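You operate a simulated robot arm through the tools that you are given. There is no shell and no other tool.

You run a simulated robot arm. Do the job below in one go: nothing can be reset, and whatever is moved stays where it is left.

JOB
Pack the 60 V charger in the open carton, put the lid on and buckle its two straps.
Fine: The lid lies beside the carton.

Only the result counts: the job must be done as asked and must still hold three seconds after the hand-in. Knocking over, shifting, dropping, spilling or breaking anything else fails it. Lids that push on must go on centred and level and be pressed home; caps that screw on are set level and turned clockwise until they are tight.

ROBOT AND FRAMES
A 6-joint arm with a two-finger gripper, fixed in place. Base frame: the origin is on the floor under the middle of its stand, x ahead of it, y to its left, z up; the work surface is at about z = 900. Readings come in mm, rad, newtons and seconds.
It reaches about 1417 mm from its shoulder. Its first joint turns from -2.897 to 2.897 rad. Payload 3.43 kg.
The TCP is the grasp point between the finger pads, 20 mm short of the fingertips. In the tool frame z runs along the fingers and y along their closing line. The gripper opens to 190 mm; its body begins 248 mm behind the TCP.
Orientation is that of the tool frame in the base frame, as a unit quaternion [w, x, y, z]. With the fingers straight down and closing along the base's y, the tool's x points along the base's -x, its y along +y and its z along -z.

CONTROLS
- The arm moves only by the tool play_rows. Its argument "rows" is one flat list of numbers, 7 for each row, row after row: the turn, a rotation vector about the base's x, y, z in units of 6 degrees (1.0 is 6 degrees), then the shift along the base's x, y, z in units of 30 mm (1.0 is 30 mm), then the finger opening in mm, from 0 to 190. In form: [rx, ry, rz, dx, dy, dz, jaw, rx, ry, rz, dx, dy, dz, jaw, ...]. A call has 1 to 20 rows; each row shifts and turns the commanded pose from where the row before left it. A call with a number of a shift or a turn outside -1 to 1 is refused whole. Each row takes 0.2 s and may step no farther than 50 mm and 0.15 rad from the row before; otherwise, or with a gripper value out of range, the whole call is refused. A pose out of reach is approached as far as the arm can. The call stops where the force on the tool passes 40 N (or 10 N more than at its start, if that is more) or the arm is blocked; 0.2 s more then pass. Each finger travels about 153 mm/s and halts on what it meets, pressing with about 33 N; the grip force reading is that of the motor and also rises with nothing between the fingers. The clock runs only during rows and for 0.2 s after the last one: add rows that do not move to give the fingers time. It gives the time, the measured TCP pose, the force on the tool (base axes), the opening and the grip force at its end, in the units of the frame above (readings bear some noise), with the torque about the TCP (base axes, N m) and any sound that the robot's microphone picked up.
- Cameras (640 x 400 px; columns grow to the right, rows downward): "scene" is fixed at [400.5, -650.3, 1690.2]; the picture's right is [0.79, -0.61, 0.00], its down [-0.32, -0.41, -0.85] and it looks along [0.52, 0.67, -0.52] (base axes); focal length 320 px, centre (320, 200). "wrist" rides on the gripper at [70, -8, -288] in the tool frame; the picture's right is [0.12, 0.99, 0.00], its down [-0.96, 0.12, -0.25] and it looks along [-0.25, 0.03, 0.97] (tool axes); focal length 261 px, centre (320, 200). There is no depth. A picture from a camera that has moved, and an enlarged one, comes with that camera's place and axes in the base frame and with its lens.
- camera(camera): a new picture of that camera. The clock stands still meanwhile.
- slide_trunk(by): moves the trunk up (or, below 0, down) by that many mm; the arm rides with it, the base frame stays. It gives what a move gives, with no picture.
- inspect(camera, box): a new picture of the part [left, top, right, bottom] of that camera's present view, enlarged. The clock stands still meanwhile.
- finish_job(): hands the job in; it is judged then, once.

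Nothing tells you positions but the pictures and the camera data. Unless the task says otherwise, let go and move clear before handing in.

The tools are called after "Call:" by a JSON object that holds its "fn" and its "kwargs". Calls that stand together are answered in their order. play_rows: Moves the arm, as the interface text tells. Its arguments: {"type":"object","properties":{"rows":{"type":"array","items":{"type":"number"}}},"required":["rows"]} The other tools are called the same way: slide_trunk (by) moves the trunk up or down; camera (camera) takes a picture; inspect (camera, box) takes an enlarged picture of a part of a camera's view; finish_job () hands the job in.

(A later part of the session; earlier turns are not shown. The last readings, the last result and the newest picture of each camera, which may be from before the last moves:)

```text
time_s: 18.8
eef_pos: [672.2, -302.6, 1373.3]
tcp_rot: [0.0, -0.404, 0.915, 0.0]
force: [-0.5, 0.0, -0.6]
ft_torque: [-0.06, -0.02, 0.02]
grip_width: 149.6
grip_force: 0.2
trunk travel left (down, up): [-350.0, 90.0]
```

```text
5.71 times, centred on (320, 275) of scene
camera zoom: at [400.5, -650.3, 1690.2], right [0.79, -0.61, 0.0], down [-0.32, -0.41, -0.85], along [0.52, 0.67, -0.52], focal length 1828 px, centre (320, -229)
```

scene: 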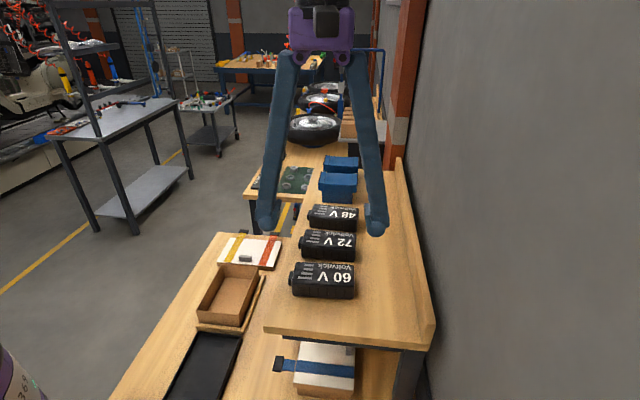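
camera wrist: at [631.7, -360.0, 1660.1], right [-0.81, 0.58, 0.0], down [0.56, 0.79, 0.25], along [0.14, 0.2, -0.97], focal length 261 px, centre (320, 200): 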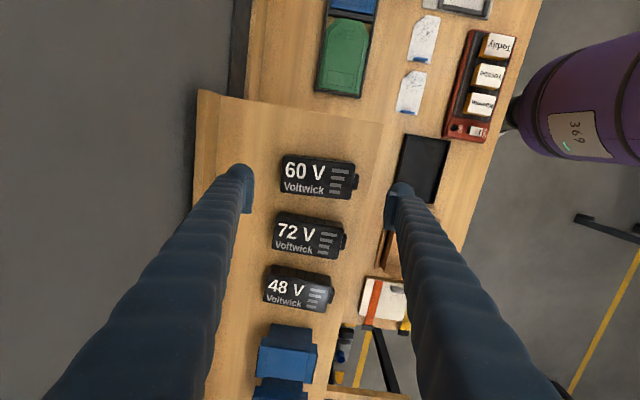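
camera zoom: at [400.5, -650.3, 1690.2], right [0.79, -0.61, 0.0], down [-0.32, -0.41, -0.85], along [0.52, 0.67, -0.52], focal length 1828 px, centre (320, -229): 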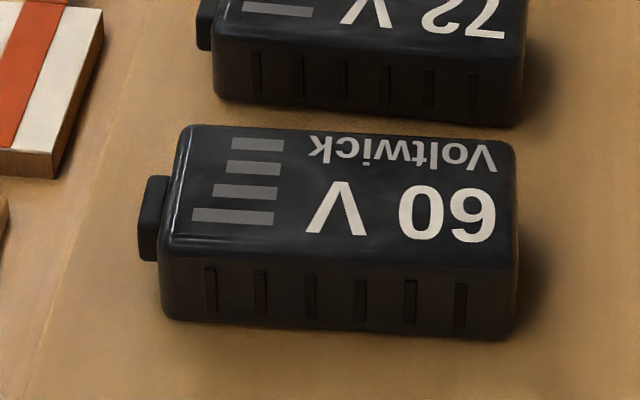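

The charger sits within ~2 mm of centred between the fingers and its top is at z≈1260. I'll make the small correction, go down and close on its ends.

Call:
{"fn": "play_rows", "kwargs": {"rows": [0, 0, 0.1, -0.053, -0.057, 0, 150, 0, 0, 0, 0, 0, -0.775, 150, 0, 0, 0, 0, 0, -0.775, 150, 0, 0, 0, 0, 0, -0.775, 150, 0, 0, 0, 0, 0, -0.775, 150, 0, 0, 0, 0, 0, -0.775, 150, 0, 0, 0, 0, 0, 0, 150]}}

Call:
{"fn": "camera", "kwargs": {"camera": "scene"}}

Call:
{"fn": "camera", "kwargs": {"camera": "wrist"}}

```text
time_s: 20.4
eef_pos: [670.8, -304.6, 1256.8]
tcp_rot: [0.0, -0.408, 0.913, 0.0]
force: [-0.9, 0.2, -0.3]
ft_torque: [0.0, -0.01, 0.02]
grip_width: 150.2
grip_force: 0.1
trunk travel left (down, up): [-350.0, 90.0]
```

```text
taken
```

scene: 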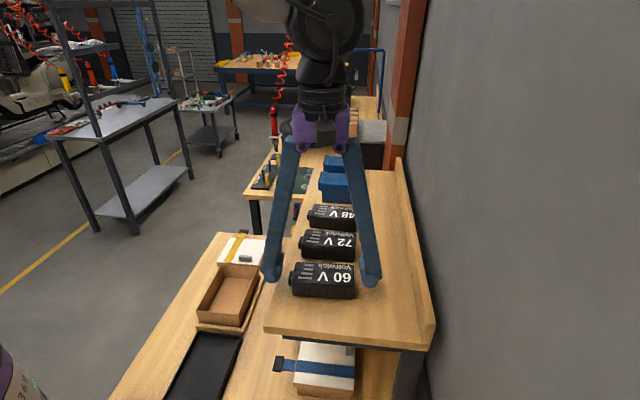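

```text
taken
camera wrist: at [630.1, -362.1, 1544.3], right [-0.82, 0.57, 0.0], down [0.56, 0.79, 0.25], along [0.14, 0.2, -0.97], focal length 261 px, centre (320, 200)
```

wrist: 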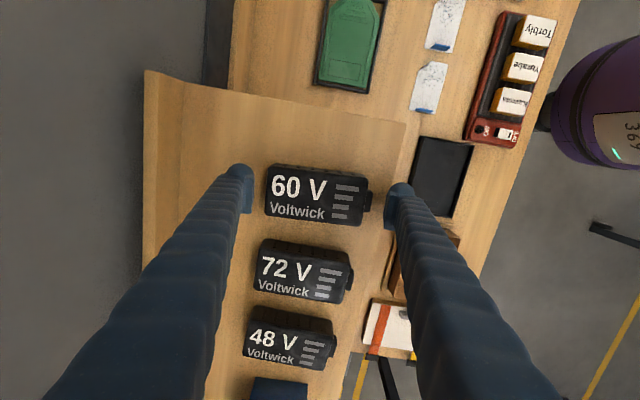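

The charger is centred between the fingers with even gaps. Closing now.

Call:
{"fn": "play_rows", "kwargs": {"rows": [0, 0, 0, 0, 0, 0, 130, 0, 0, 0, 0, 0, 0, 100, 0, 0, 0, 0, 0, 0, 100, 0, 0, 0, 0, 0, 0, 100]}}

Call:
{"fn": "inspect", "kwargs": {"camera": "scene", "box": [250, 220, 390, 310]}}

Call:
{"fn": "inspect", "kwargs": {"camera": "wrist", "box": [220, 140, 420, 250]}}

```text
time_s: 21.1
eef_pos: [672.4, -304.7, 1263.6]
tcp_rot: [0.004, -0.408, 0.913, -0.005]
force: [-3.6, 1.7, 17.2]
ft_torque: [0.66, 1.16, -0.01]
grip_width: 113.7
grip_force: 33.3
trunk travel left (down, up): [-350.0, 90.0]
stopped in row 3: the force on the tool passed its limit at 46 N (the readings are from after the stop); the commanded pose is now the measured one
```

```text
4.44 times, centred on (320, 265) of scene
camera zoom: at [400.5, -650.3, 1690.2], right [0.79, -0.61, 0.0], down [-0.32, -0.41, -0.85], along [0.52, 0.67, -0.52], focal length 1422 px, centre (320, -89)
```

zoom: 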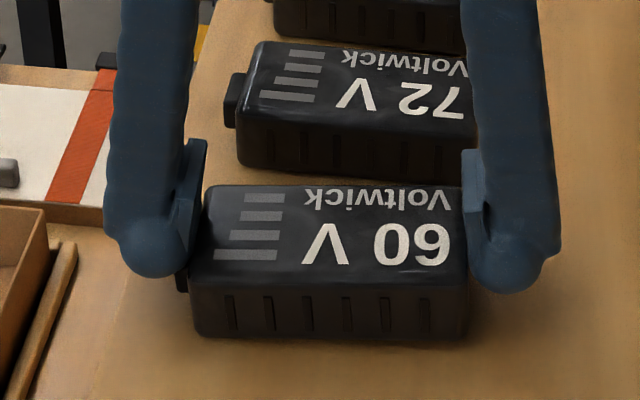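

```text
3.20 times, centred on (320, 195) of wrist
camera zoom: at [629.4, -361.8, 1551.3], right [-0.82, 0.57, -0.01], down [0.55, 0.8, 0.25], along [0.15, 0.2, -0.97], focal length 834 px, centre (320, 216)
```

zoom: 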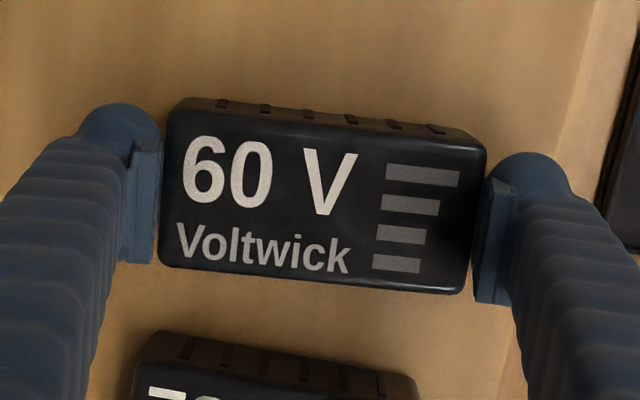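

Closing pushed the tool up ~7 mm – the pad's lower edge seems to have ridden onto the nub. I'll open again and look before regripping.

Call:
{"fn": "play_rows", "kwargs": {"rows": [0, 0, 0, 0, 0, 0, 125, 0, 0, 0, 0, 0, 0, 140, 0, 0, 0, 0, 0, 0, 150, 0, 0, 0, 0, 0, 0, 150]}}

Call:
{"fn": "inspect", "kwargs": {"camera": "scene", "box": [250, 220, 390, 310]}}

Call:
{"fn": "inspect", "kwargs": {"camera": "wrist", "box": [220, 140, 420, 250]}}

```text
time_s: 22.1
eef_pos: [675.1, -305.6, 1262.1]
tcp_rot: [0.003, -0.408, 0.913, -0.004]
force: [0.1, -0.7, 0.0]
ft_torque: [0.0, 0.03, 0.0]
grip_width: 149.8
grip_force: 0.2
trunk travel left (down, up): [-350.0, 90.0]
```

```text
4.44 times, centred on (320, 265) of scene
camera zoom: at [400.5, -650.3, 1690.2], right [0.79, -0.61, 0.0], down [-0.32, -0.41, -0.85], along [0.52, 0.67, -0.52], focal length 1422 px, centre (320, -89)
```

zoom: 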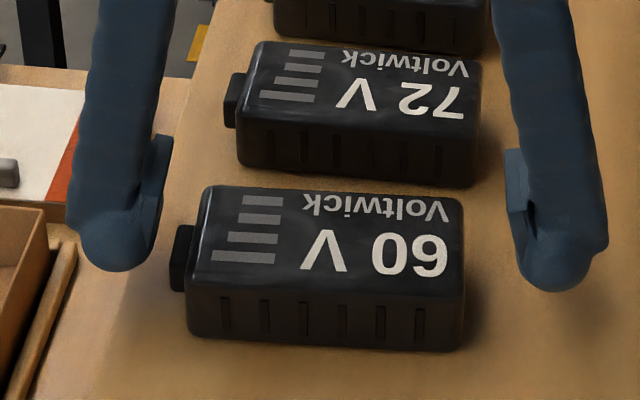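

```text
3.20 times, centred on (320, 195) of wrist
camera zoom: at [631.5, -362.5, 1549.1], right [-0.82, 0.57, -0.01], down [0.55, 0.8, 0.25], along [0.15, 0.2, -0.97], focal length 834 px, centre (320, 216)
```

zoom: 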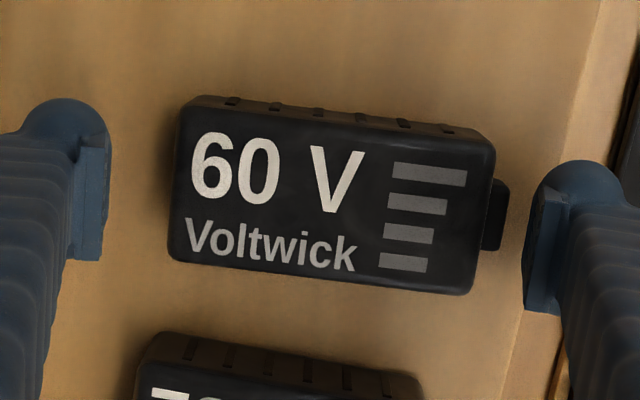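

The charger is unharmed but ~8 mm toward the nub side of centre. I'll recentre, straighten, and go 16 mm deeper so the pad bears fully on the nub, then regrip.

Call:
{"fn": "play_rows", "kwargs": {"rows": [0.047, 0.083, 0, -0.233, 0.163, 0, 150, 0, 0, 0, 0, 0, -0.27, 150, 0, 0, 0, 0, 0, -0.27, 150, 0, 0, 0, 0, 0, 0, 150]}}

Call:
{"fn": "inspect", "kwargs": {"camera": "wrist", "box": [220, 140, 420, 250]}}

Call:
{"fn": "inspect", "kwargs": {"camera": "scene", "box": [250, 220, 390, 310]}}

```text
time_s: 23.1
eef_pos: [667.4, -301.0, 1246.6]
tcp_rot: [0.0, -0.409, 0.913, 0.001]
force: [-0.5, -0.2, 0.6]
ft_torque: [-0.03, -0.02, 0.01]
grip_width: 149.9
grip_force: 0.0
trunk travel left (down, up): [-350.0, 90.0]
```

```text
3.20 times, centred on (320, 195) of wrist
camera zoom: at [626.8, -358.9, 1533.7], right [-0.82, 0.57, 0.0], down [0.55, 0.79, 0.25], along [0.14, 0.2, -0.97], focal length 834 px, centre (320, 216)
```

zoom: 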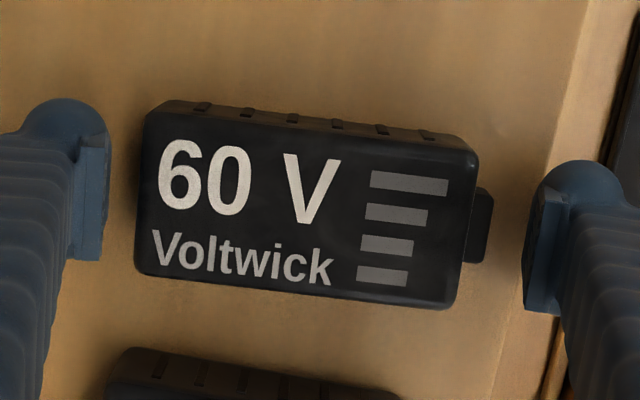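

```text
4.44 times, centred on (320, 265) of scene
camera zoom: at [400.5, -650.3, 1690.2], right [0.79, -0.61, 0.0], down [-0.32, -0.41, -0.85], along [0.52, 0.67, -0.52], focal length 1422 px, centre (320, -89)
```

zoom: 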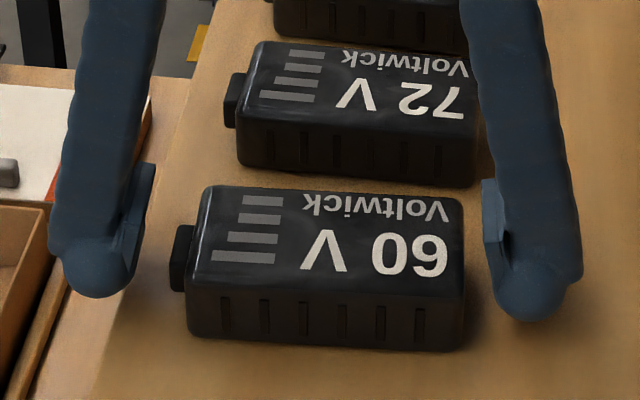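

Gaps are even now and the tips are near the shelf without contact. Closing again.

Call:
{"fn": "play_rows", "kwargs": {"rows": [0, 0, 0, 0, 0, 0, 130, 0, 0, 0, 0, 0, 0, 115, 0, 0, 0, 0, 0, 0, 110, 0, 0, 0, 0, 0, 0, 110]}}

Call:
{"fn": "inspect", "kwargs": {"camera": "scene", "box": [250, 220, 390, 310]}}

Call:
{"fn": "inspect", "kwargs": {"camera": "wrist", "box": [220, 140, 420, 250]}}

```text
time_s: 24.1
eef_pos: [668.3, -300.5, 1247.2]
tcp_rot: [0.0, -0.408, 0.913, 0.001]
force: [0.7, -0.3, 2.5]
ft_torque: [0.14, 0.13, -0.1]
grip_width: 125.4
grip_force: 33.4
trunk travel left (down, up): [-350.0, 90.0]
```

```text
4.44 times, centred on (320, 265) of scene
camera zoom: at [400.5, -650.3, 1690.2], right [0.79, -0.61, 0.0], down [-0.32, -0.41, -0.85], along [0.52, 0.67, -0.52], focal length 1422 px, centre (320, -89)
```

zoom: 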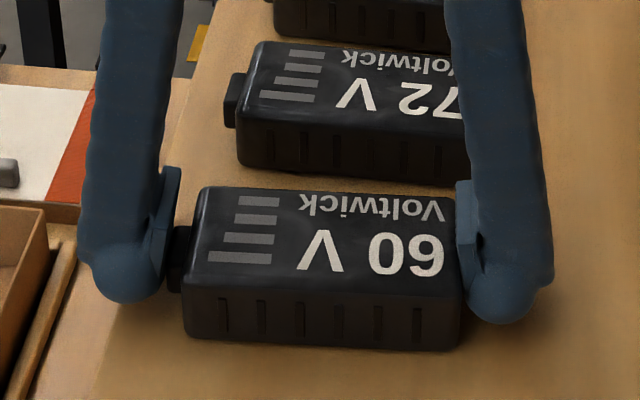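

```text
3.20 times, centred on (320, 195) of wrist
camera zoom: at [626.7, -359.0, 1534.0], right [-0.82, 0.57, 0.0], down [0.55, 0.79, 0.25], along [0.14, 0.2, -0.97], focal length 834 px, centre (320, 216)
```

zoom: 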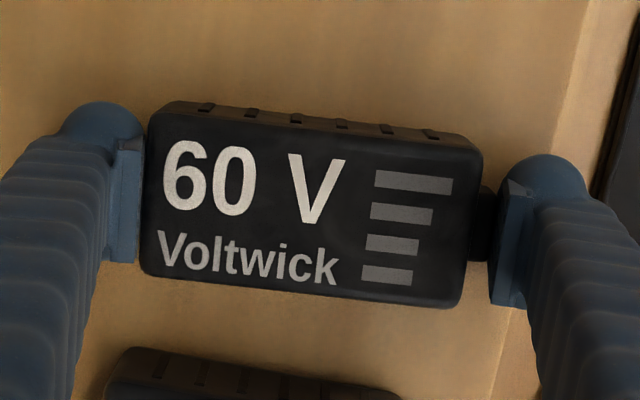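

Gripped at 125.4 mm on the nub and the far end with 33 N. I'll lift gently and check that it holds.

Call:
{"fn": "play_rows", "kwargs": {"rows": [0, 0, 0, 0, 0, 0.3, 110, 0, 0, 0, 0, 0, 0.5, 110, 0, 0, 0, 0, 0, 0.7, 110, 0, 0, 0, 0, 0, 0.8, 110, 0, 0, 0, 0, 0, 0.9, 110, 0, 0, 0, 0, 0, 0, 110]}}

Call:
{"fn": "camera", "kwargs": {"camera": "scene"}}

Call:
{"fn": "camera", "kwargs": {"camera": "wrist"}}

```text
time_s: 25.4
eef_pos: [668.5, -300.7, 1341.7]
tcp_rot: [0.0, -0.408, 0.913, 0.0]
force: [0.3, 0.1, -0.2]
ft_torque: [-0.01, 0.01, 0.0]
grip_width: 109.8
grip_force: 0.1
trunk travel left (down, up): [-350.0, 90.0]
```

```text
taken
```

scene: 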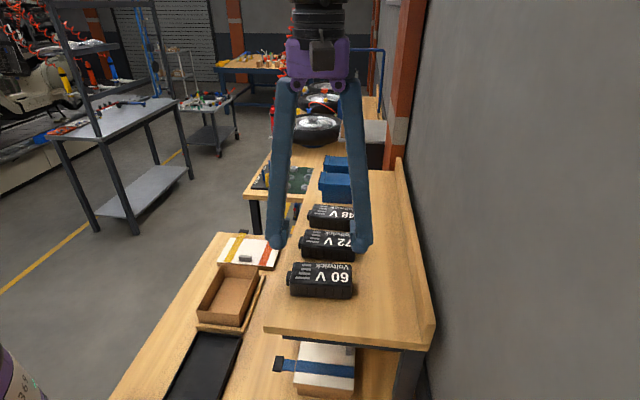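

```text
taken
camera wrist: at [627.3, -359.4, 1628.6], right [-0.82, 0.57, 0.0], down [0.55, 0.79, 0.25], along [0.14, 0.2, -0.97], focal length 261 px, centre (320, 200)
```

wrist: 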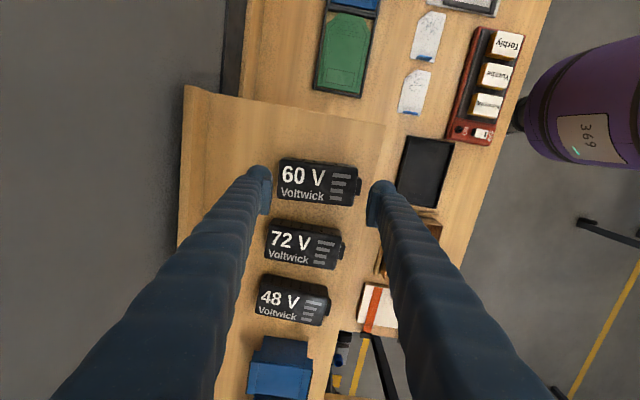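

The lift slipped: the charger stayed on the shelf, undisturbed. I'll regrip a little lower (pads fully covering nub and end), and test with a tiny, slow lift.

Call:
{"fn": "play_rows", "kwargs": {"rows": [0, 0, 0, 0, 0, 0, 150, 0, 0, 0, 0, 0, -0.8, 150, 0, 0, 0, 0, 0, -0.8, 150, 0, 0, 0, 0, 0, -0.8, 150, 0, 0, 0, 0, 0, -0.7, 150, 0, 0, 0, 0, 0, -0.17, 150, 0, 0, 0, 0, 0, 0, 150]}}

Call:
{"fn": "inspect", "kwargs": {"camera": "wrist", "box": [220, 140, 420, 250]}}

```text
time_s: 27.1
eef_pos: [669.5, -300.7, 1243.4]
tcp_rot: [0.0, -0.408, 0.913, -0.001]
force: [0.0, -0.1, 0.0]
ft_torque: [-0.01, 0.02, -0.02]
grip_width: 149.9
grip_force: 0.1
trunk travel left (down, up): [-350.0, 90.0]
```

```text
3.20 times, centred on (320, 195) of wrist
camera zoom: at [627.8, -359.6, 1530.7], right [-0.82, 0.57, 0.0], down [0.55, 0.79, 0.25], along [0.14, 0.2, -0.97], focal length 834 px, centre (320, 216)
```

zoom: 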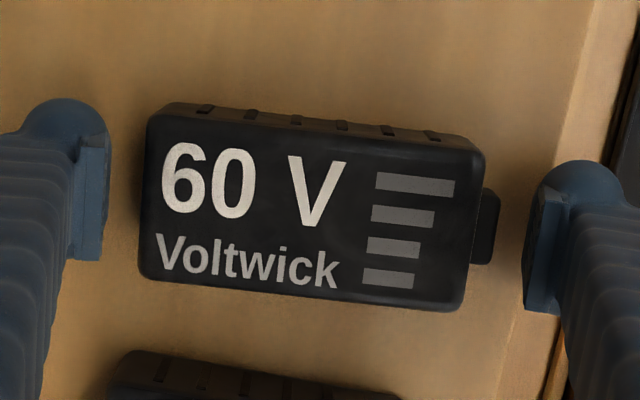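

Centred within ~2 mm. Closing and testing with a very small lift.

Call:
{"fn": "play_rows", "kwargs": {"rows": [0, 0, 0, 0, 0, 0, 130, 0, 0, 0, 0, 0, 0, 110, 0, 0, 0, 0, 0, 0, 60, 0, 0, 0, 0, 0, 0, 0, 0, 0, 0, 0, 0, 0, 0]}}

Call:
{"fn": "play_rows", "kwargs": {"rows": [0, 0, 0, 0, 0, 0.1, 0, 0, 0, 0, 0, 0, 0.1, 0]}}

Call:
{"fn": "inspect", "kwargs": {"camera": "scene", "box": [250, 220, 390, 310]}}

```text
time_s: 28.2
eef_pos: [667.6, -301.0, 1243.9]
tcp_rot: [0.0, -0.408, 0.913, 0.0]
force: [-1.1, 0.2, 0.9]
ft_torque: [0.13, 0.11, 0.04]
grip_width: 125.8
grip_force: 33.3
trunk travel left (down, up): [-350.0, 90.0]
```

```text
time_s: 28.9
eef_pos: [667.8, -300.8, 1248.2]
tcp_rot: [0.0, -0.408, 0.913, 0.0]
force: [-0.2, -0.9, -4.5]
ft_torque: [0.01, -0.01, -0.02]
grip_width: 126.0
grip_force: 33.0
trunk travel left (down, up): [-350.0, 90.0]
```

```text
4.44 times, centred on (320, 265) of scene
camera zoom: at [400.5, -650.3, 1690.2], right [0.79, -0.61, 0.0], down [-0.32, -0.41, -0.85], along [0.52, 0.67, -0.52], focal length 1422 px, centre (320, -89)
```

zoom: 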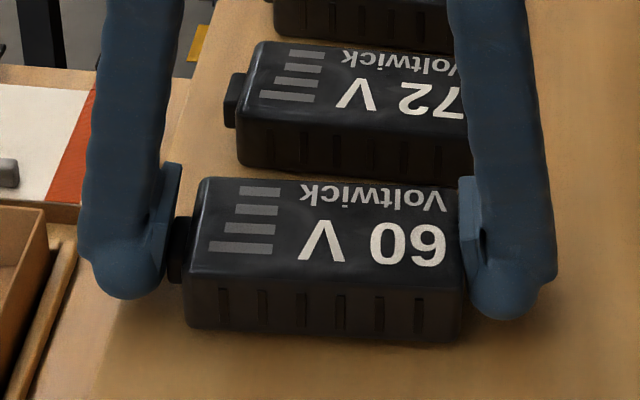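

This time it holds: the tool now carries about 4.5 N (≈0.46 kg) and the charger is off the shelf. I'll lift further, slowly.

Call:
{"fn": "play_rows", "kwargs": {"rows": [0, 0, 0, 0, 0, 0.2, 0, 0, 0, 0, 0, 0, 0.3, 0, 0, 0, 0, 0, 0, 0.4, 0, 0, 0, 0, 0, 0, 0.4, 0]}}

Call:
{"fn": "camera", "kwargs": {"camera": "scene"}}

Call:
{"fn": "camera", "kwargs": {"camera": "wrist"}}

```text
time_s: 29.9
eef_pos: [667.1, -302.6, 1287.1]
tcp_rot: [0.0, -0.409, 0.913, 0.0]
force: [-0.2, -0.5, -3.2]
ft_torque: [0.04, -0.01, 0.0]
grip_width: 125.9
grip_force: 32.7
trunk travel left (down, up): [-350.0, 90.0]
```

```text
taken
```

scene: 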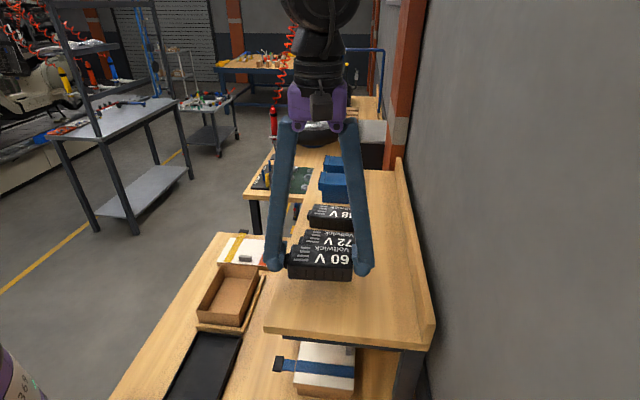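

```text
taken
camera wrist: at [626.6, -359.2, 1575.0], right [-0.82, 0.57, 0.0], down [0.55, 0.79, 0.25], along [0.14, 0.2, -0.97], focal length 261 px, centre (320, 200)
```

wrist: 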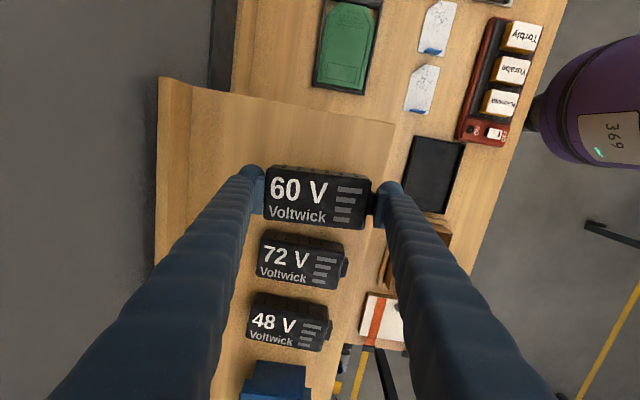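

The charger is securely held at 33 N. I'll raise it clear, carry it over the carton while turning it a quarter turn so its length lies along the carton, and stop above the rim.

Call:
{"fn": "play_rows", "kwargs": {"rows": [0, 0, 0, 0, 0, 0.5, 0, 0, 0, 0, 0, 0, 0.8, 0, 0, 0, -0.5, 0, 0.2, 0.5, 0, 0, 0, -0.97, -0.13, 0.7, 0.1, 0, 0, 0, -0.97, -0.13, 0.75, 0, 0, 0, 0, -0.97, -0.14, 0.76, 0, 0, 0, 0, -0.97, -0.14, 0.76, 0, 0, 0, 0, -0.97, -0.14, 0.76, 0, 0, 0, 0, -0.97, -0.14, 0.76, 0, 0, 0, 0, -0.97, -0.14, 0.76, 0, 0, 0, 0, -0.97, -0.14, 0.76, 0, 0, 0, 0, -0.97, -0.14, 0.76, 0, 0, 0, 0, -0.97, -0.14, 0.76, 0, 0, 0, 0, -0.97, -0.14, 0.76, 0, 0, 0, 0, -0.97, -0.14, 0.76, 0, 0, 0, 0, -0.97, -0.14, 0.76, 0, 0, 0, 0, -0.97, -0.14, 0.76, 0, 0, 0, 0, -0.97, -0.14, 0.7, 0, 0, 0, 0, 0, 0, 0, 0, 0]}}

Call:
{"fn": "camera", "kwargs": {"camera": "wrist"}}

Call:
{"fn": "camera", "kwargs": {"camera": "scene"}}

```text
time_s: 33.9
eef_pos: [606.3, 44.8, 1345.7]
tcp_rot: [0.0, 0.359, 0.933, 0.0]
force: [-0.4, 0.5, -2.9]
ft_torque: [0.0, 0.01, -0.01]
grip_width: 125.9
grip_force: 32.8
trunk travel left (down, up): [-350.0, 90.0]
```

```text
taken
camera wrist: at [549.4, 84.8, 1632.5], right [0.58, 0.82, 0.0], down [0.79, -0.56, 0.25], along [0.2, -0.14, -0.97], focal length 261 px, centre (320, 200)
```

wrist: 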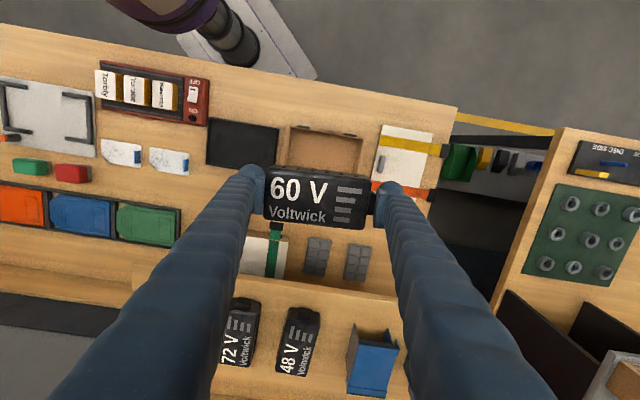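

```text
taken
```

scene: 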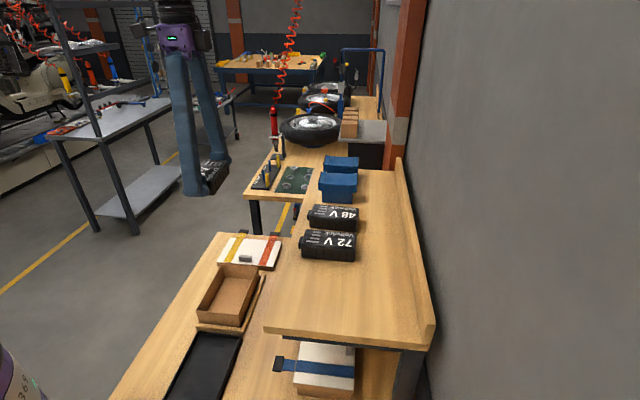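

The charger is over the carton area; I'll finish the turn to exactly 45°, centre it and go down to about 45 mm above the rim to check alignment.

Call:
{"fn": "play_rows", "kwargs": {"rows": [0, 0, -0.483, -0.173, 0.323, 0, 0, 0, 0, 0, 0, 0, -0.95, 0, 0, 0, 0, 0, 0, -0.95, 0, 0, 0, 0, 0, 0, -0.95, 0, 0, 0, 0, 0, 0, -0.95, 0, 0, 0, 0, 0, 0, -0.95, 0, 0, 0, 0, 0, 0, -0.95, 0, 0, 0, 0, 0, 0, -0.95, 0, 0, 0, 0, 0, 0, -0.95, 0, 0, 0, 0, 0, 0, -0.95, 0, 0, 0, 0, 0, 0, -0.95, 0, 0, 0, 0, 0, 0, -0.95, 0, 0, 0, 0, 0, 0, 0, 0]}}

Call:
{"fn": "camera", "kwargs": {"camera": "wrist"}}

Call:
{"fn": "camera", "kwargs": {"camera": "scene"}}

Call:
{"fn": "inspect", "kwargs": {"camera": "scene", "box": [180, 210, 300, 340]}}

```text
time_s: 36.6
eef_pos: [600.7, 53.5, 1031.6]
tcp_rot: [0.0, 0.382, 0.924, 0.0]
force: [0.0, 0.6, -3.4]
ft_torque: [-0.02, -0.04, -0.01]
grip_width: 125.8
grip_force: 33.0
trunk travel left (down, up): [-350.0, 90.0]
```

```text
taken
camera wrist: at [544.0, 97.6, 1318.2], right [0.62, 0.79, 0.0], down [0.76, -0.6, 0.25], along [0.19, -0.15, -0.97], focal length 261 px, centre (320, 200)
```

wrist: 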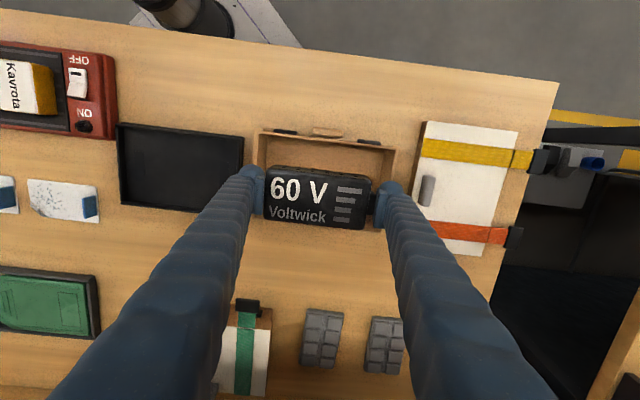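

```text
taken
```

scene: 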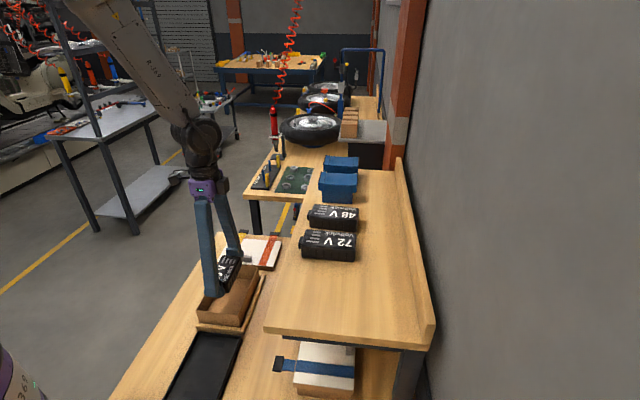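

```text
3.08 times, centred on (240, 275) of scene
camera zoom: at [400.5, -650.3, 1690.2], right [0.79, -0.61, 0.0], down [-0.32, -0.41, -0.85], along [0.52, 0.67, -0.52], focal length 984 px, centre (566, -31)
```

zoom: 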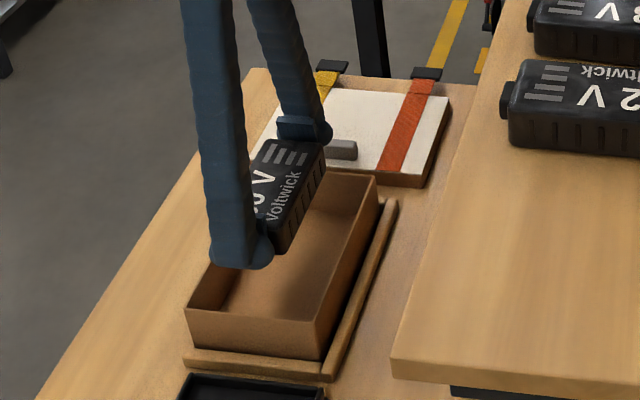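

I'll zoom in the wrist view to compare the charger/finger positions with the carton rim.

Call:
{"fn": "inspect", "kwargs": {"camera": "wrist", "box": [235, 115, 415, 235]}}

```text
3.33 times, centred on (325, 175) of wrist
camera zoom: at [544.0, 97.6, 1318.2], right [0.62, 0.79, 0.0], down [0.76, -0.6, 0.25], along [0.19, -0.15, -0.97], focal length 869 px, centre (303, 283)
```

zoom: 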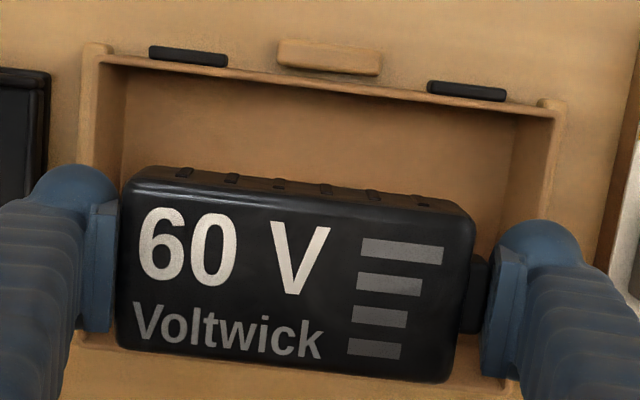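

Call:
{"fn": "inspect", "kwargs": {"camera": "wrist", "box": [245, 120, 305, 160]}}

Call:
{"fn": "inspect", "kwargs": {"camera": "wrist", "box": [345, 130, 405, 170]}}

Call:
{"fn": "inspect", "kwargs": {"camera": "wrist", "box": [245, 200, 305, 240]}}

Call:
{"fn": "inspect", "kwargs": {"camera": "wrist", "box": [345, 205, 405, 245]}}

```text
10.00 times, centred on (275, 140) of wrist
camera zoom: at [544.0, 97.6, 1318.2], right [0.62, 0.79, 0.0], down [0.76, -0.6, 0.25], along [0.19, -0.15, -0.97], focal length 2606 px, centre (770, 800)
```

zoom: 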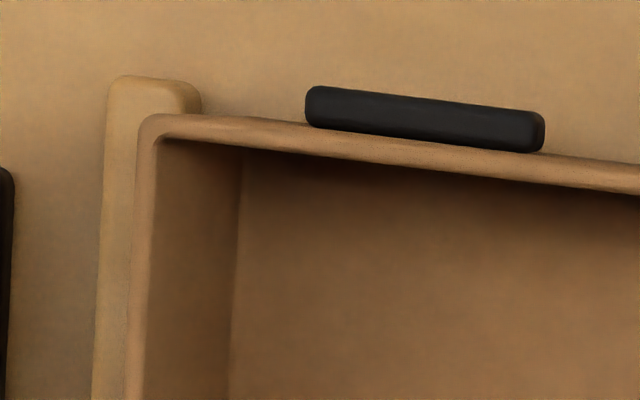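

```text
10.00 times, centred on (375, 150) of wrist
camera zoom: at [544.0, 97.6, 1318.2], right [0.62, 0.79, 0.0], down [0.76, -0.6, 0.25], along [0.19, -0.15, -0.97], focal length 2606 px, centre (-230, 700)
```

zoom: 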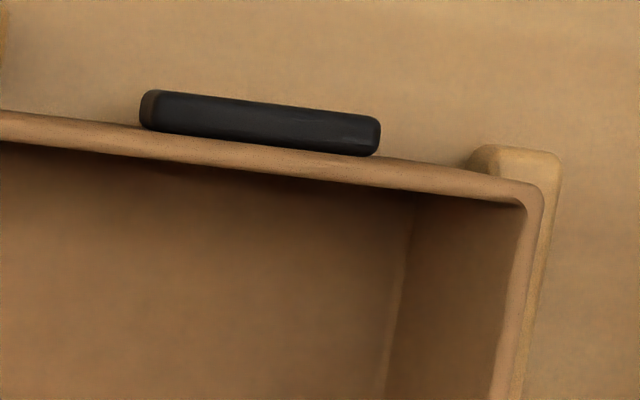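

```text
10.00 times, centred on (275, 220) of wrist
camera zoom: at [544.0, 97.6, 1318.2], right [0.62, 0.79, 0.0], down [0.76, -0.6, 0.25], along [0.19, -0.15, -0.97], focal length 2606 px, centre (770, 0)
```

zoom: 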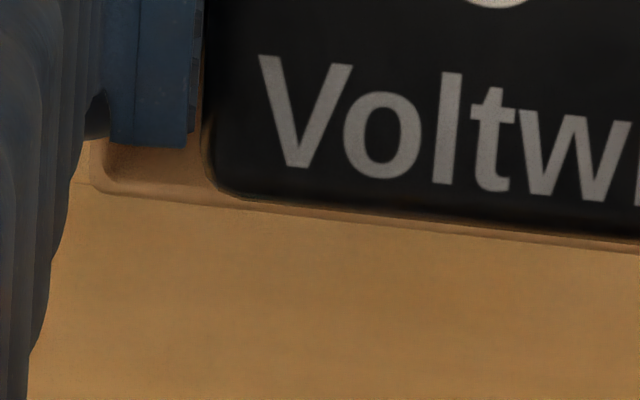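

```text
10.00 times, centred on (375, 225) of wrist
camera zoom: at [544.0, 97.6, 1318.2], right [0.62, 0.79, 0.0], down [0.76, -0.6, 0.25], along [0.19, -0.15, -0.97], focal length 2606 px, centre (-230, -50)
```

zoom: 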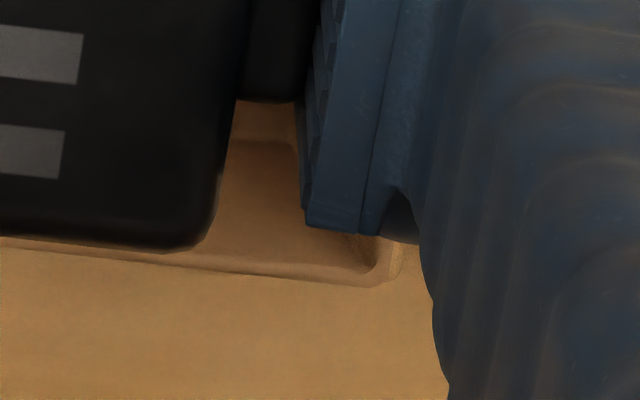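

The charger is about 2 mm off along the carton; I'll correct that and descend slowly, watching whether the fingers clear the rim.

Call:
{"fn": "play_rows", "kwargs": {"rows": [0, 0, 0, 0.047, 0.047, 0, 0, 0, 0, 0, 0, 0, -0.5, 0, 0, 0, 0, 0, 0, -0.5, 0, 0, 0, 0, 0, 0, -0.2, 0, 0, 0, 0, 0, 0, 0, 0]}}

Call:
{"fn": "inspect", "kwargs": {"camera": "scene", "box": [180, 210, 300, 340]}}

Call:
{"fn": "inspect", "kwargs": {"camera": "wrist", "box": [235, 115, 415, 235]}}

```text
time_s: 37.9
eef_pos: [601.3, 54.6, 996.9]
tcp_rot: [0.0, 0.382, 0.924, -0.001]
force: [0.2, 0.6, -4.2]
ft_torque: [0.0, 0.02, 0.0]
grip_width: 125.8
grip_force: 33.0
trunk travel left (down, up): [-350.0, 90.0]
```

```text
3.08 times, centred on (240, 275) of scene
camera zoom: at [400.5, -650.3, 1690.2], right [0.79, -0.61, 0.0], down [-0.32, -0.41, -0.85], along [0.52, 0.67, -0.52], focal length 984 px, centre (566, -31)
```

zoom: 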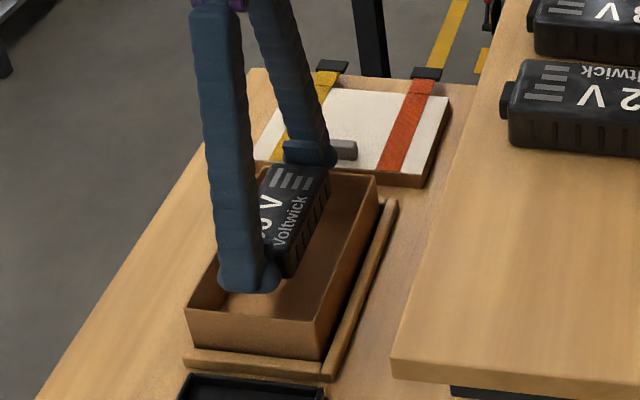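

```text
3.33 times, centred on (325, 175) of wrist
camera zoom: at [546.0, 99.2, 1284.3], right [0.62, 0.79, 0.0], down [0.76, -0.6, 0.25], along [0.19, -0.15, -0.97], focal length 869 px, centre (303, 283)
```

zoom: 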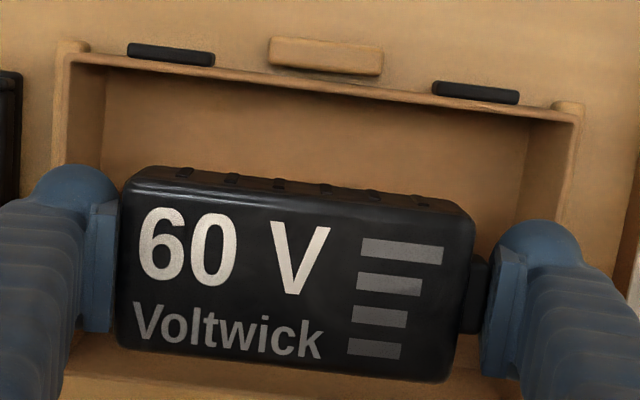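

Still free of contact. Continuing down in 3 mm steps and watching the force.

Call:
{"fn": "play_rows", "kwargs": {"rows": [0, 0, 0, 0, 0, -0.1, 0, 0, 0, 0, 0, 0, -0.1, 0, 0, 0, 0, 0, 0, -0.1, 0, 0, 0, 0, 0, 0, -0.1, 0, 0, 0, 0, 0, 0, -0.1, 0, 0, 0, 0, 0, 0, -0.1, 0]}}

Call:
{"fn": "inspect", "kwargs": {"camera": "scene", "box": [180, 210, 300, 340]}}

```text
time_s: 39.2
eef_pos: [602.0, 54.3, 978.2]
tcp_rot: [-0.001, 0.382, 0.924, -0.001]
force: [-0.5, -0.1, -3.1]
ft_torque: [0.03, 0.0, 0.0]
grip_width: 126.0
grip_force: 33.0
trunk travel left (down, up): [-350.0, 90.0]
```

```text
3.08 times, centred on (240, 275) of scene
camera zoom: at [400.5, -650.3, 1690.2], right [0.79, -0.61, 0.0], down [-0.32, -0.41, -0.85], along [0.52, 0.67, -0.52], focal length 984 px, centre (566, -31)
```

zoom: 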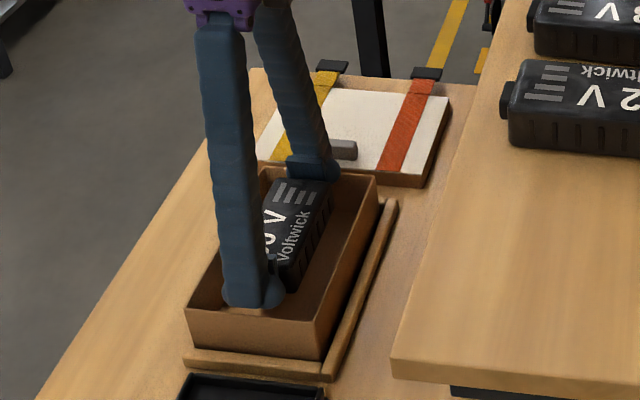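

No contact although the tips are now below the rim, so the fingers do fit. Continuing down in small steps until the charger touches the floor.

Call:
{"fn": "play_rows", "kwargs": {"rows": [0, 0, 0, 0, 0, -0.15, 0, 0, 0, 0, 0, 0, -0.15, 0, 0, 0, 0, 0, 0, -0.15, 0, 0, 0, 0, 0, 0, -0.15, 0, 0, 0, 0, 0, 0, -0.15, 0, 0, 0, 0, 0, 0, -0.15, 0, 0, 0, 0, 0, 0, -0.15, 0]}}

Call:
{"fn": "inspect", "kwargs": {"camera": "scene", "box": [180, 210, 300, 340]}}

Call:
{"fn": "inspect", "kwargs": {"camera": "wrist", "box": [215, 105, 435, 255]}}

```text
time_s: 40.5
eef_pos: [602.5, 54.1, 962.4]
tcp_rot: [0.002, 0.383, 0.924, 0.0]
force: [-5.9, 0.7, 26.8]
ft_torque: [-0.34, 1.04, -0.06]
grip_width: 125.9
grip_force: 33.2
trunk travel left (down, up): [-350.0, 90.0]
stopped in row 6: the force on the tool passed its limit at 50 N (the readings are from after the stop); the commanded pose is now the measured one
```

```text
3.08 times, centred on (240, 275) of scene
camera zoom: at [400.5, -650.3, 1690.2], right [0.79, -0.61, 0.0], down [-0.32, -0.41, -0.85], along [0.52, 0.67, -0.52], focal length 984 px, centre (566, -31)
```

zoom: 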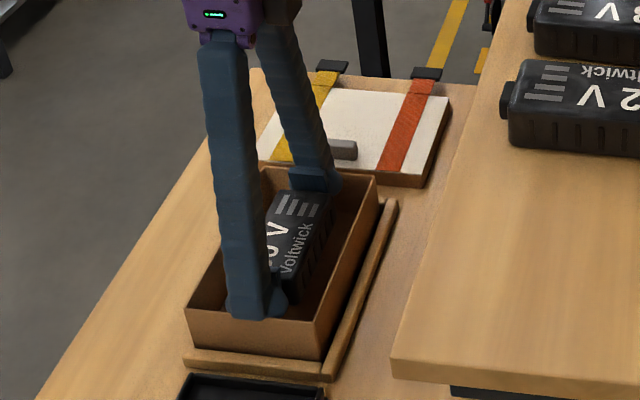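

```text
2.67 times, centred on (325, 180) of wrist
camera zoom: at [545.4, 98.7, 1248.3], right [0.62, 0.79, 0.0], down [0.76, -0.6, 0.25], along [0.2, -0.15, -0.97], focal length 695 px, centre (307, 253)
```

zoom: 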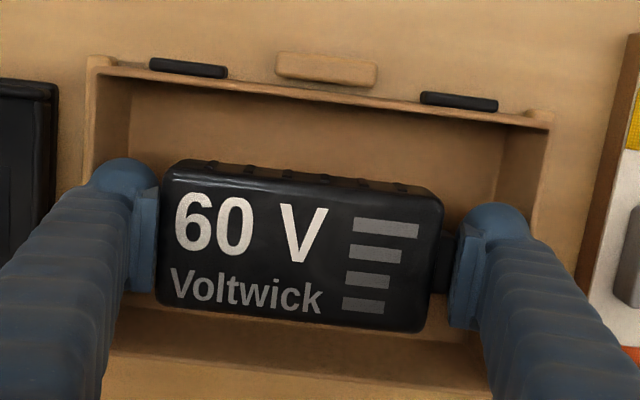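

Both fingers now touch the end walls (total width a few mm too much), with the charger still ~30 mm above the floor, so this lengthwise grip can't set it down or open inside. I'll lift out, set the charger back on the shelf with more room from the 72 V, and regrip it across its width with a shallow grip.

Call:
{"fn": "play_rows", "kwargs": {"rows": [0.015, 0.035, 0, 0, 0, 0.3, 0, 0, 0, 0, 0, 0, 0.6, 0, 0, 0, 0, 0, 0, 0.98, 0, 0, 0, 0, 0, 0, 0.98, 0, 0, 0, 0, 0, 0, 0.98, 0, 0, 0, 0, 0, 0, 0.98, 0, 0, 0, 0, 0, 0, 0.98, 0, 0, 0, 0, 0, 0, 0.98, 0, 0, 0, 0, 0, 0, 0.98, 0, 0, 0, 0, 0, 0, 0.98, 0, 0, 0, 0, 0, 0, 0.98, 0, 0, 0, 0, 0, 0, 0.98, 0, 0, 0, 0, 0, 0, 0.98, 0, 0, 0, 0, 0, 0, 0.98, 0, 0, 0, 0, 0, 0, 0, 0]}}

Call:
{"fn": "camera", "kwargs": {"camera": "scene"}}

Call:
{"fn": "inspect", "kwargs": {"camera": "scene", "box": [180, 220, 300, 340]}}

```text
time_s: 43.7
eef_pos: [606.9, 54.1, 1337.3]
tcp_rot: [-0.001, 0.383, 0.924, 0.0]
force: [-0.2, 0.5, -2.9]
ft_torque: [0.0, 0.06, -0.03]
grip_width: 125.7
grip_force: 32.5
trunk travel left (down, up): [-350.0, 90.0]
```

```text
taken
```

scene: 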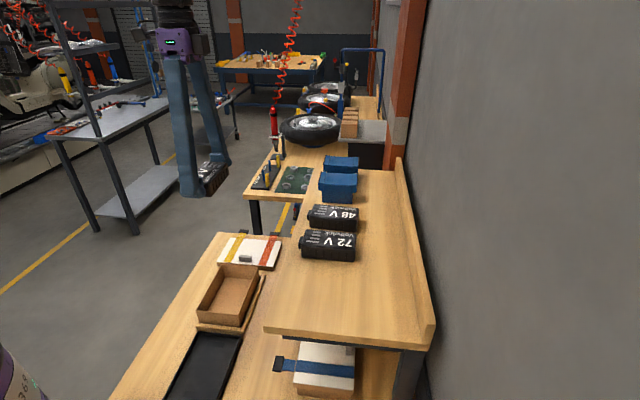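

```text
3.33 times, centred on (240, 280) of scene
camera zoom: at [400.5, -650.3, 1690.2], right [0.79, -0.61, 0.0], down [-0.32, -0.41, -0.85], along [0.52, 0.67, -0.52], focal length 1066 px, centre (587, -67)
```

zoom: 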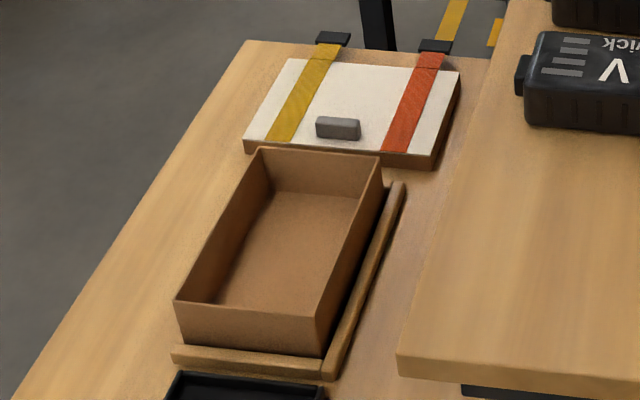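

The carton is unmoved. Now I carry the charger back over the shelf, a bit left of its old place, turning it back.

Call:
{"fn": "play_rows", "kwargs": {"rows": [0, 0, 0.9375, 0.0825, -0.784, 0.03, 0, 0, 0, 0.9375, 0.0825, -0.784, 0.03, 0, 0, 0, 0.9375, 0.0825, -0.784, 0, 0, 0, 0, 0.9375, 0.0825, -0.784, 0, 0, 0, 0, 0.9375, 0.0825, -0.784, 0, 0, 0, 0, 0.9375, 0.0825, -0.784, 0, 0, 0, 0, 0.9375, 0.0825, -0.784, 0, 0, 0, 0, 0.9375, 0.0825, -0.784, 0, 0, 0, 0, 0.9375, 0.0825, -0.784, 0, 0, 0, 0, 0.9375, 0.0825, -0.784, 0, 0, 0, 0, 0.9375, 0.0825, -0.784, 0, 0, 0, 0, 0.9375, 0.0825, -0.784, 0, 0, 0, 0, 0.9375, 0.0825, -0.784, 0, 0, 0, 0, 0.9375, 0.0825, -0.784, 0, 0, 0, 0, 0.9375, 0.0825, -0.784, 0, 0, 0, 0, 0.9375, 0.0825, -0.784, 0, 0, 0, 0, 0, 0, 0, 0, 0]}}

Call:
{"fn": "camera", "kwargs": {"camera": "wrist"}}

Call:
{"fn": "camera", "kwargs": {"camera": "scene"}}

```text
time_s: 47.3
eef_pos: [644.6, -321.9, 1343.5]
tcp_rot: [-0.001, -0.383, 0.924, 0.0]
force: [-0.3, -0.7, -3.7]
ft_torque: [-0.03, -0.06, 0.01]
grip_width: 125.4
grip_force: 33.0
trunk travel left (down, up): [-350.0, 90.0]
```

```text
taken
camera wrist: at [601.7, -377.4, 1630.2], right [-0.79, 0.62, 0.0], down [0.6, 0.76, 0.25], along [0.15, 0.19, -0.97], focal length 261 px, centre (320, 200)
```

wrist: 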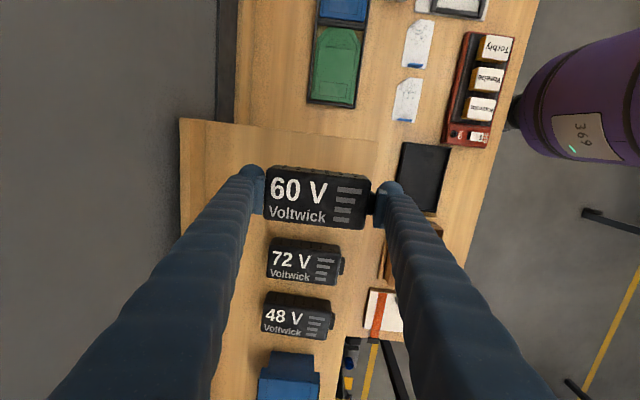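

```text
taken
```

scene: 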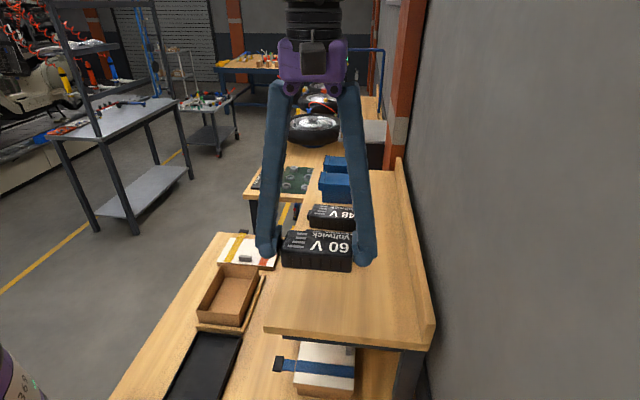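

Positioned over the shelf with ample gap to the 72 V. Lowering to just above the contact height.

Call:
{"fn": "play_rows", "kwargs": {"rows": [0, 0, 0, 0, 0, -0.73, 0, 0, 0, 0, 0, 0, -0.73, 0, 0, 0, 0, 0, 0, -0.73, 0, 0, 0, 0, 0, 0, -0.6, 0, 0, 0, 0, 0, 0, -0.13, 0, 0, 0, 0, 0, 0, -0.08, 0, 0, 0, 0, 0, 0, 0, 0]}}

Call:
{"fn": "inspect", "kwargs": {"camera": "scene", "box": [250, 220, 390, 310]}}

```text
time_s: 48.9
eef_pos: [643.9, -320.5, 1252.0]
tcp_rot: [-0.001, -0.381, 0.925, 0.001]
force: [0.6, -0.2, -3.0]
ft_torque: [-0.02, 0.01, -0.01]
grip_width: 125.6
grip_force: 33.2
trunk travel left (down, up): [-350.0, 90.0]
```

```text
4.44 times, centred on (320, 265) of scene
camera zoom: at [400.5, -650.3, 1690.2], right [0.79, -0.61, 0.0], down [-0.32, -0.41, -0.85], along [0.52, 0.67, -0.52], focal length 1422 px, centre (320, -89)
```

zoom: 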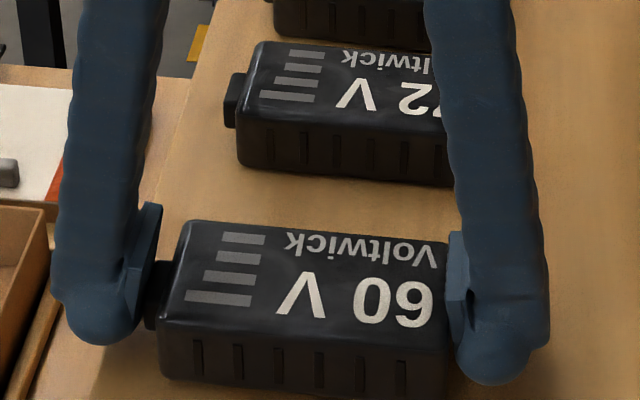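

Still hanging freely. A few 2 mm steps down to contact.

Call:
{"fn": "play_rows", "kwargs": {"rows": [0, 0, 0, 0, 0, -0.07, 0, 0, 0, 0, 0, 0, -0.07, 0, 0, 0, 0, 0, 0, -0.07, 0]}}

```text
time_s: 49.7
eef_pos: [644.3, -321.9, 1245.3]
tcp_rot: [-0.001, -0.382, 0.924, -0.001]
force: [-0.5, -0.5, 2.9]
ft_torque: [0.32, 0.19, 0.05]
grip_width: 125.5
grip_force: 33.2
trunk travel left (down, up): [-350.0, 90.0]
```

Contact confirmed (force changed sign). Opening and rising clear, then turning the gripper for the width grip.

Call:
{"fn": "play_rows", "kwargs": {"rows": [0, 0, 0, 0, 0, 0, 130, 0, 0, 0, 0, 0, 0, 150, 0, 0, 0, 0, 0, 0, 150, 0, 0, 0, 0, 0, 0.5, 150, 0, 0, 0, 0, 0, 0.9, 150, 0, 0, 0, 0, 0, 0.9, 150, 0, 0, 0, 0, 0, 0.9, 150, 0, 0, 0, 0, 0, 0.9, 150, 0, 0, 0, 0, 0, 0, 150]}}

Call:
{"fn": "camera", "kwargs": {"camera": "wrist"}}

Call:
{"fn": "inspect", "kwargs": {"camera": "scene", "box": [250, 220, 390, 310]}}

```text
time_s: 51.7
eef_pos: [647.1, -321.5, 1369.2]
tcp_rot: [-0.001, -0.382, 0.924, 0.0]
force: [0.1, 0.2, 0.2]
ft_torque: [-0.02, 0.03, 0.0]
grip_width: 150.0
grip_force: 0.1
trunk travel left (down, up): [-350.0, 90.0]
```

```text
taken
camera wrist: at [602.4, -376.6, 1655.9], right [-0.79, 0.62, 0.0], down [0.6, 0.76, 0.25], along [0.15, 0.19, -0.97], focal length 261 px, centre (320, 200)
```

wrist: 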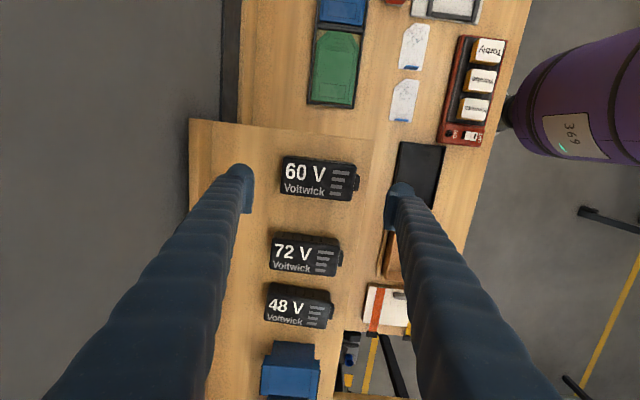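

```text
4.44 times, centred on (320, 265) of scene
camera zoom: at [400.5, -650.3, 1690.2], right [0.79, -0.61, 0.0], down [-0.32, -0.41, -0.85], along [0.52, 0.67, -0.52], focal length 1422 px, centre (320, -89)
```

zoom: 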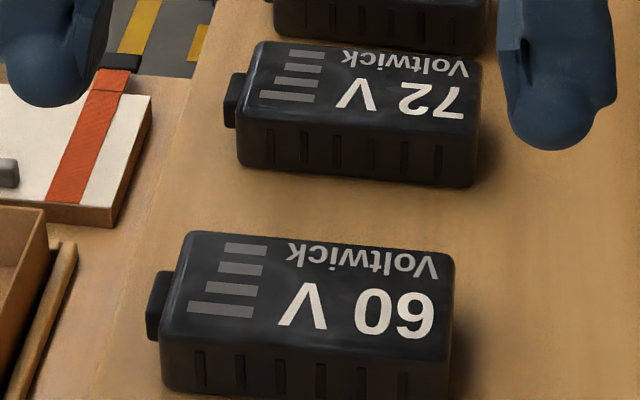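

I'll measure the charger's new position precisely.

Call:
{"fn": "inspect", "kwargs": {"camera": "wrist", "box": [265, 140, 375, 215]}}

```text
5.33 times, centred on (320, 178) of wrist
camera zoom: at [602.4, -376.6, 1655.9], right [-0.79, 0.62, 0.0], down [0.6, 0.76, 0.25], along [0.15, 0.19, -0.97], focal length 1390 px, centre (320, 320)
```

zoom: 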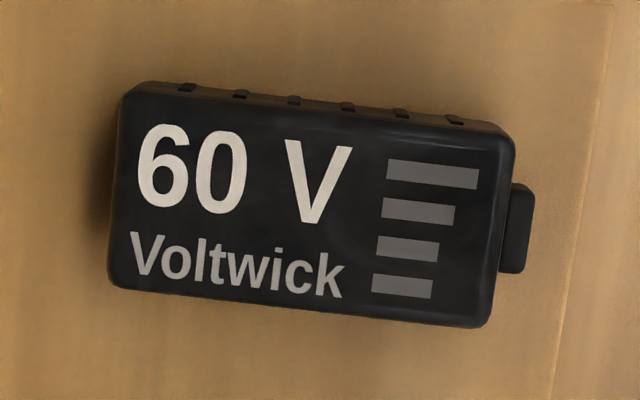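

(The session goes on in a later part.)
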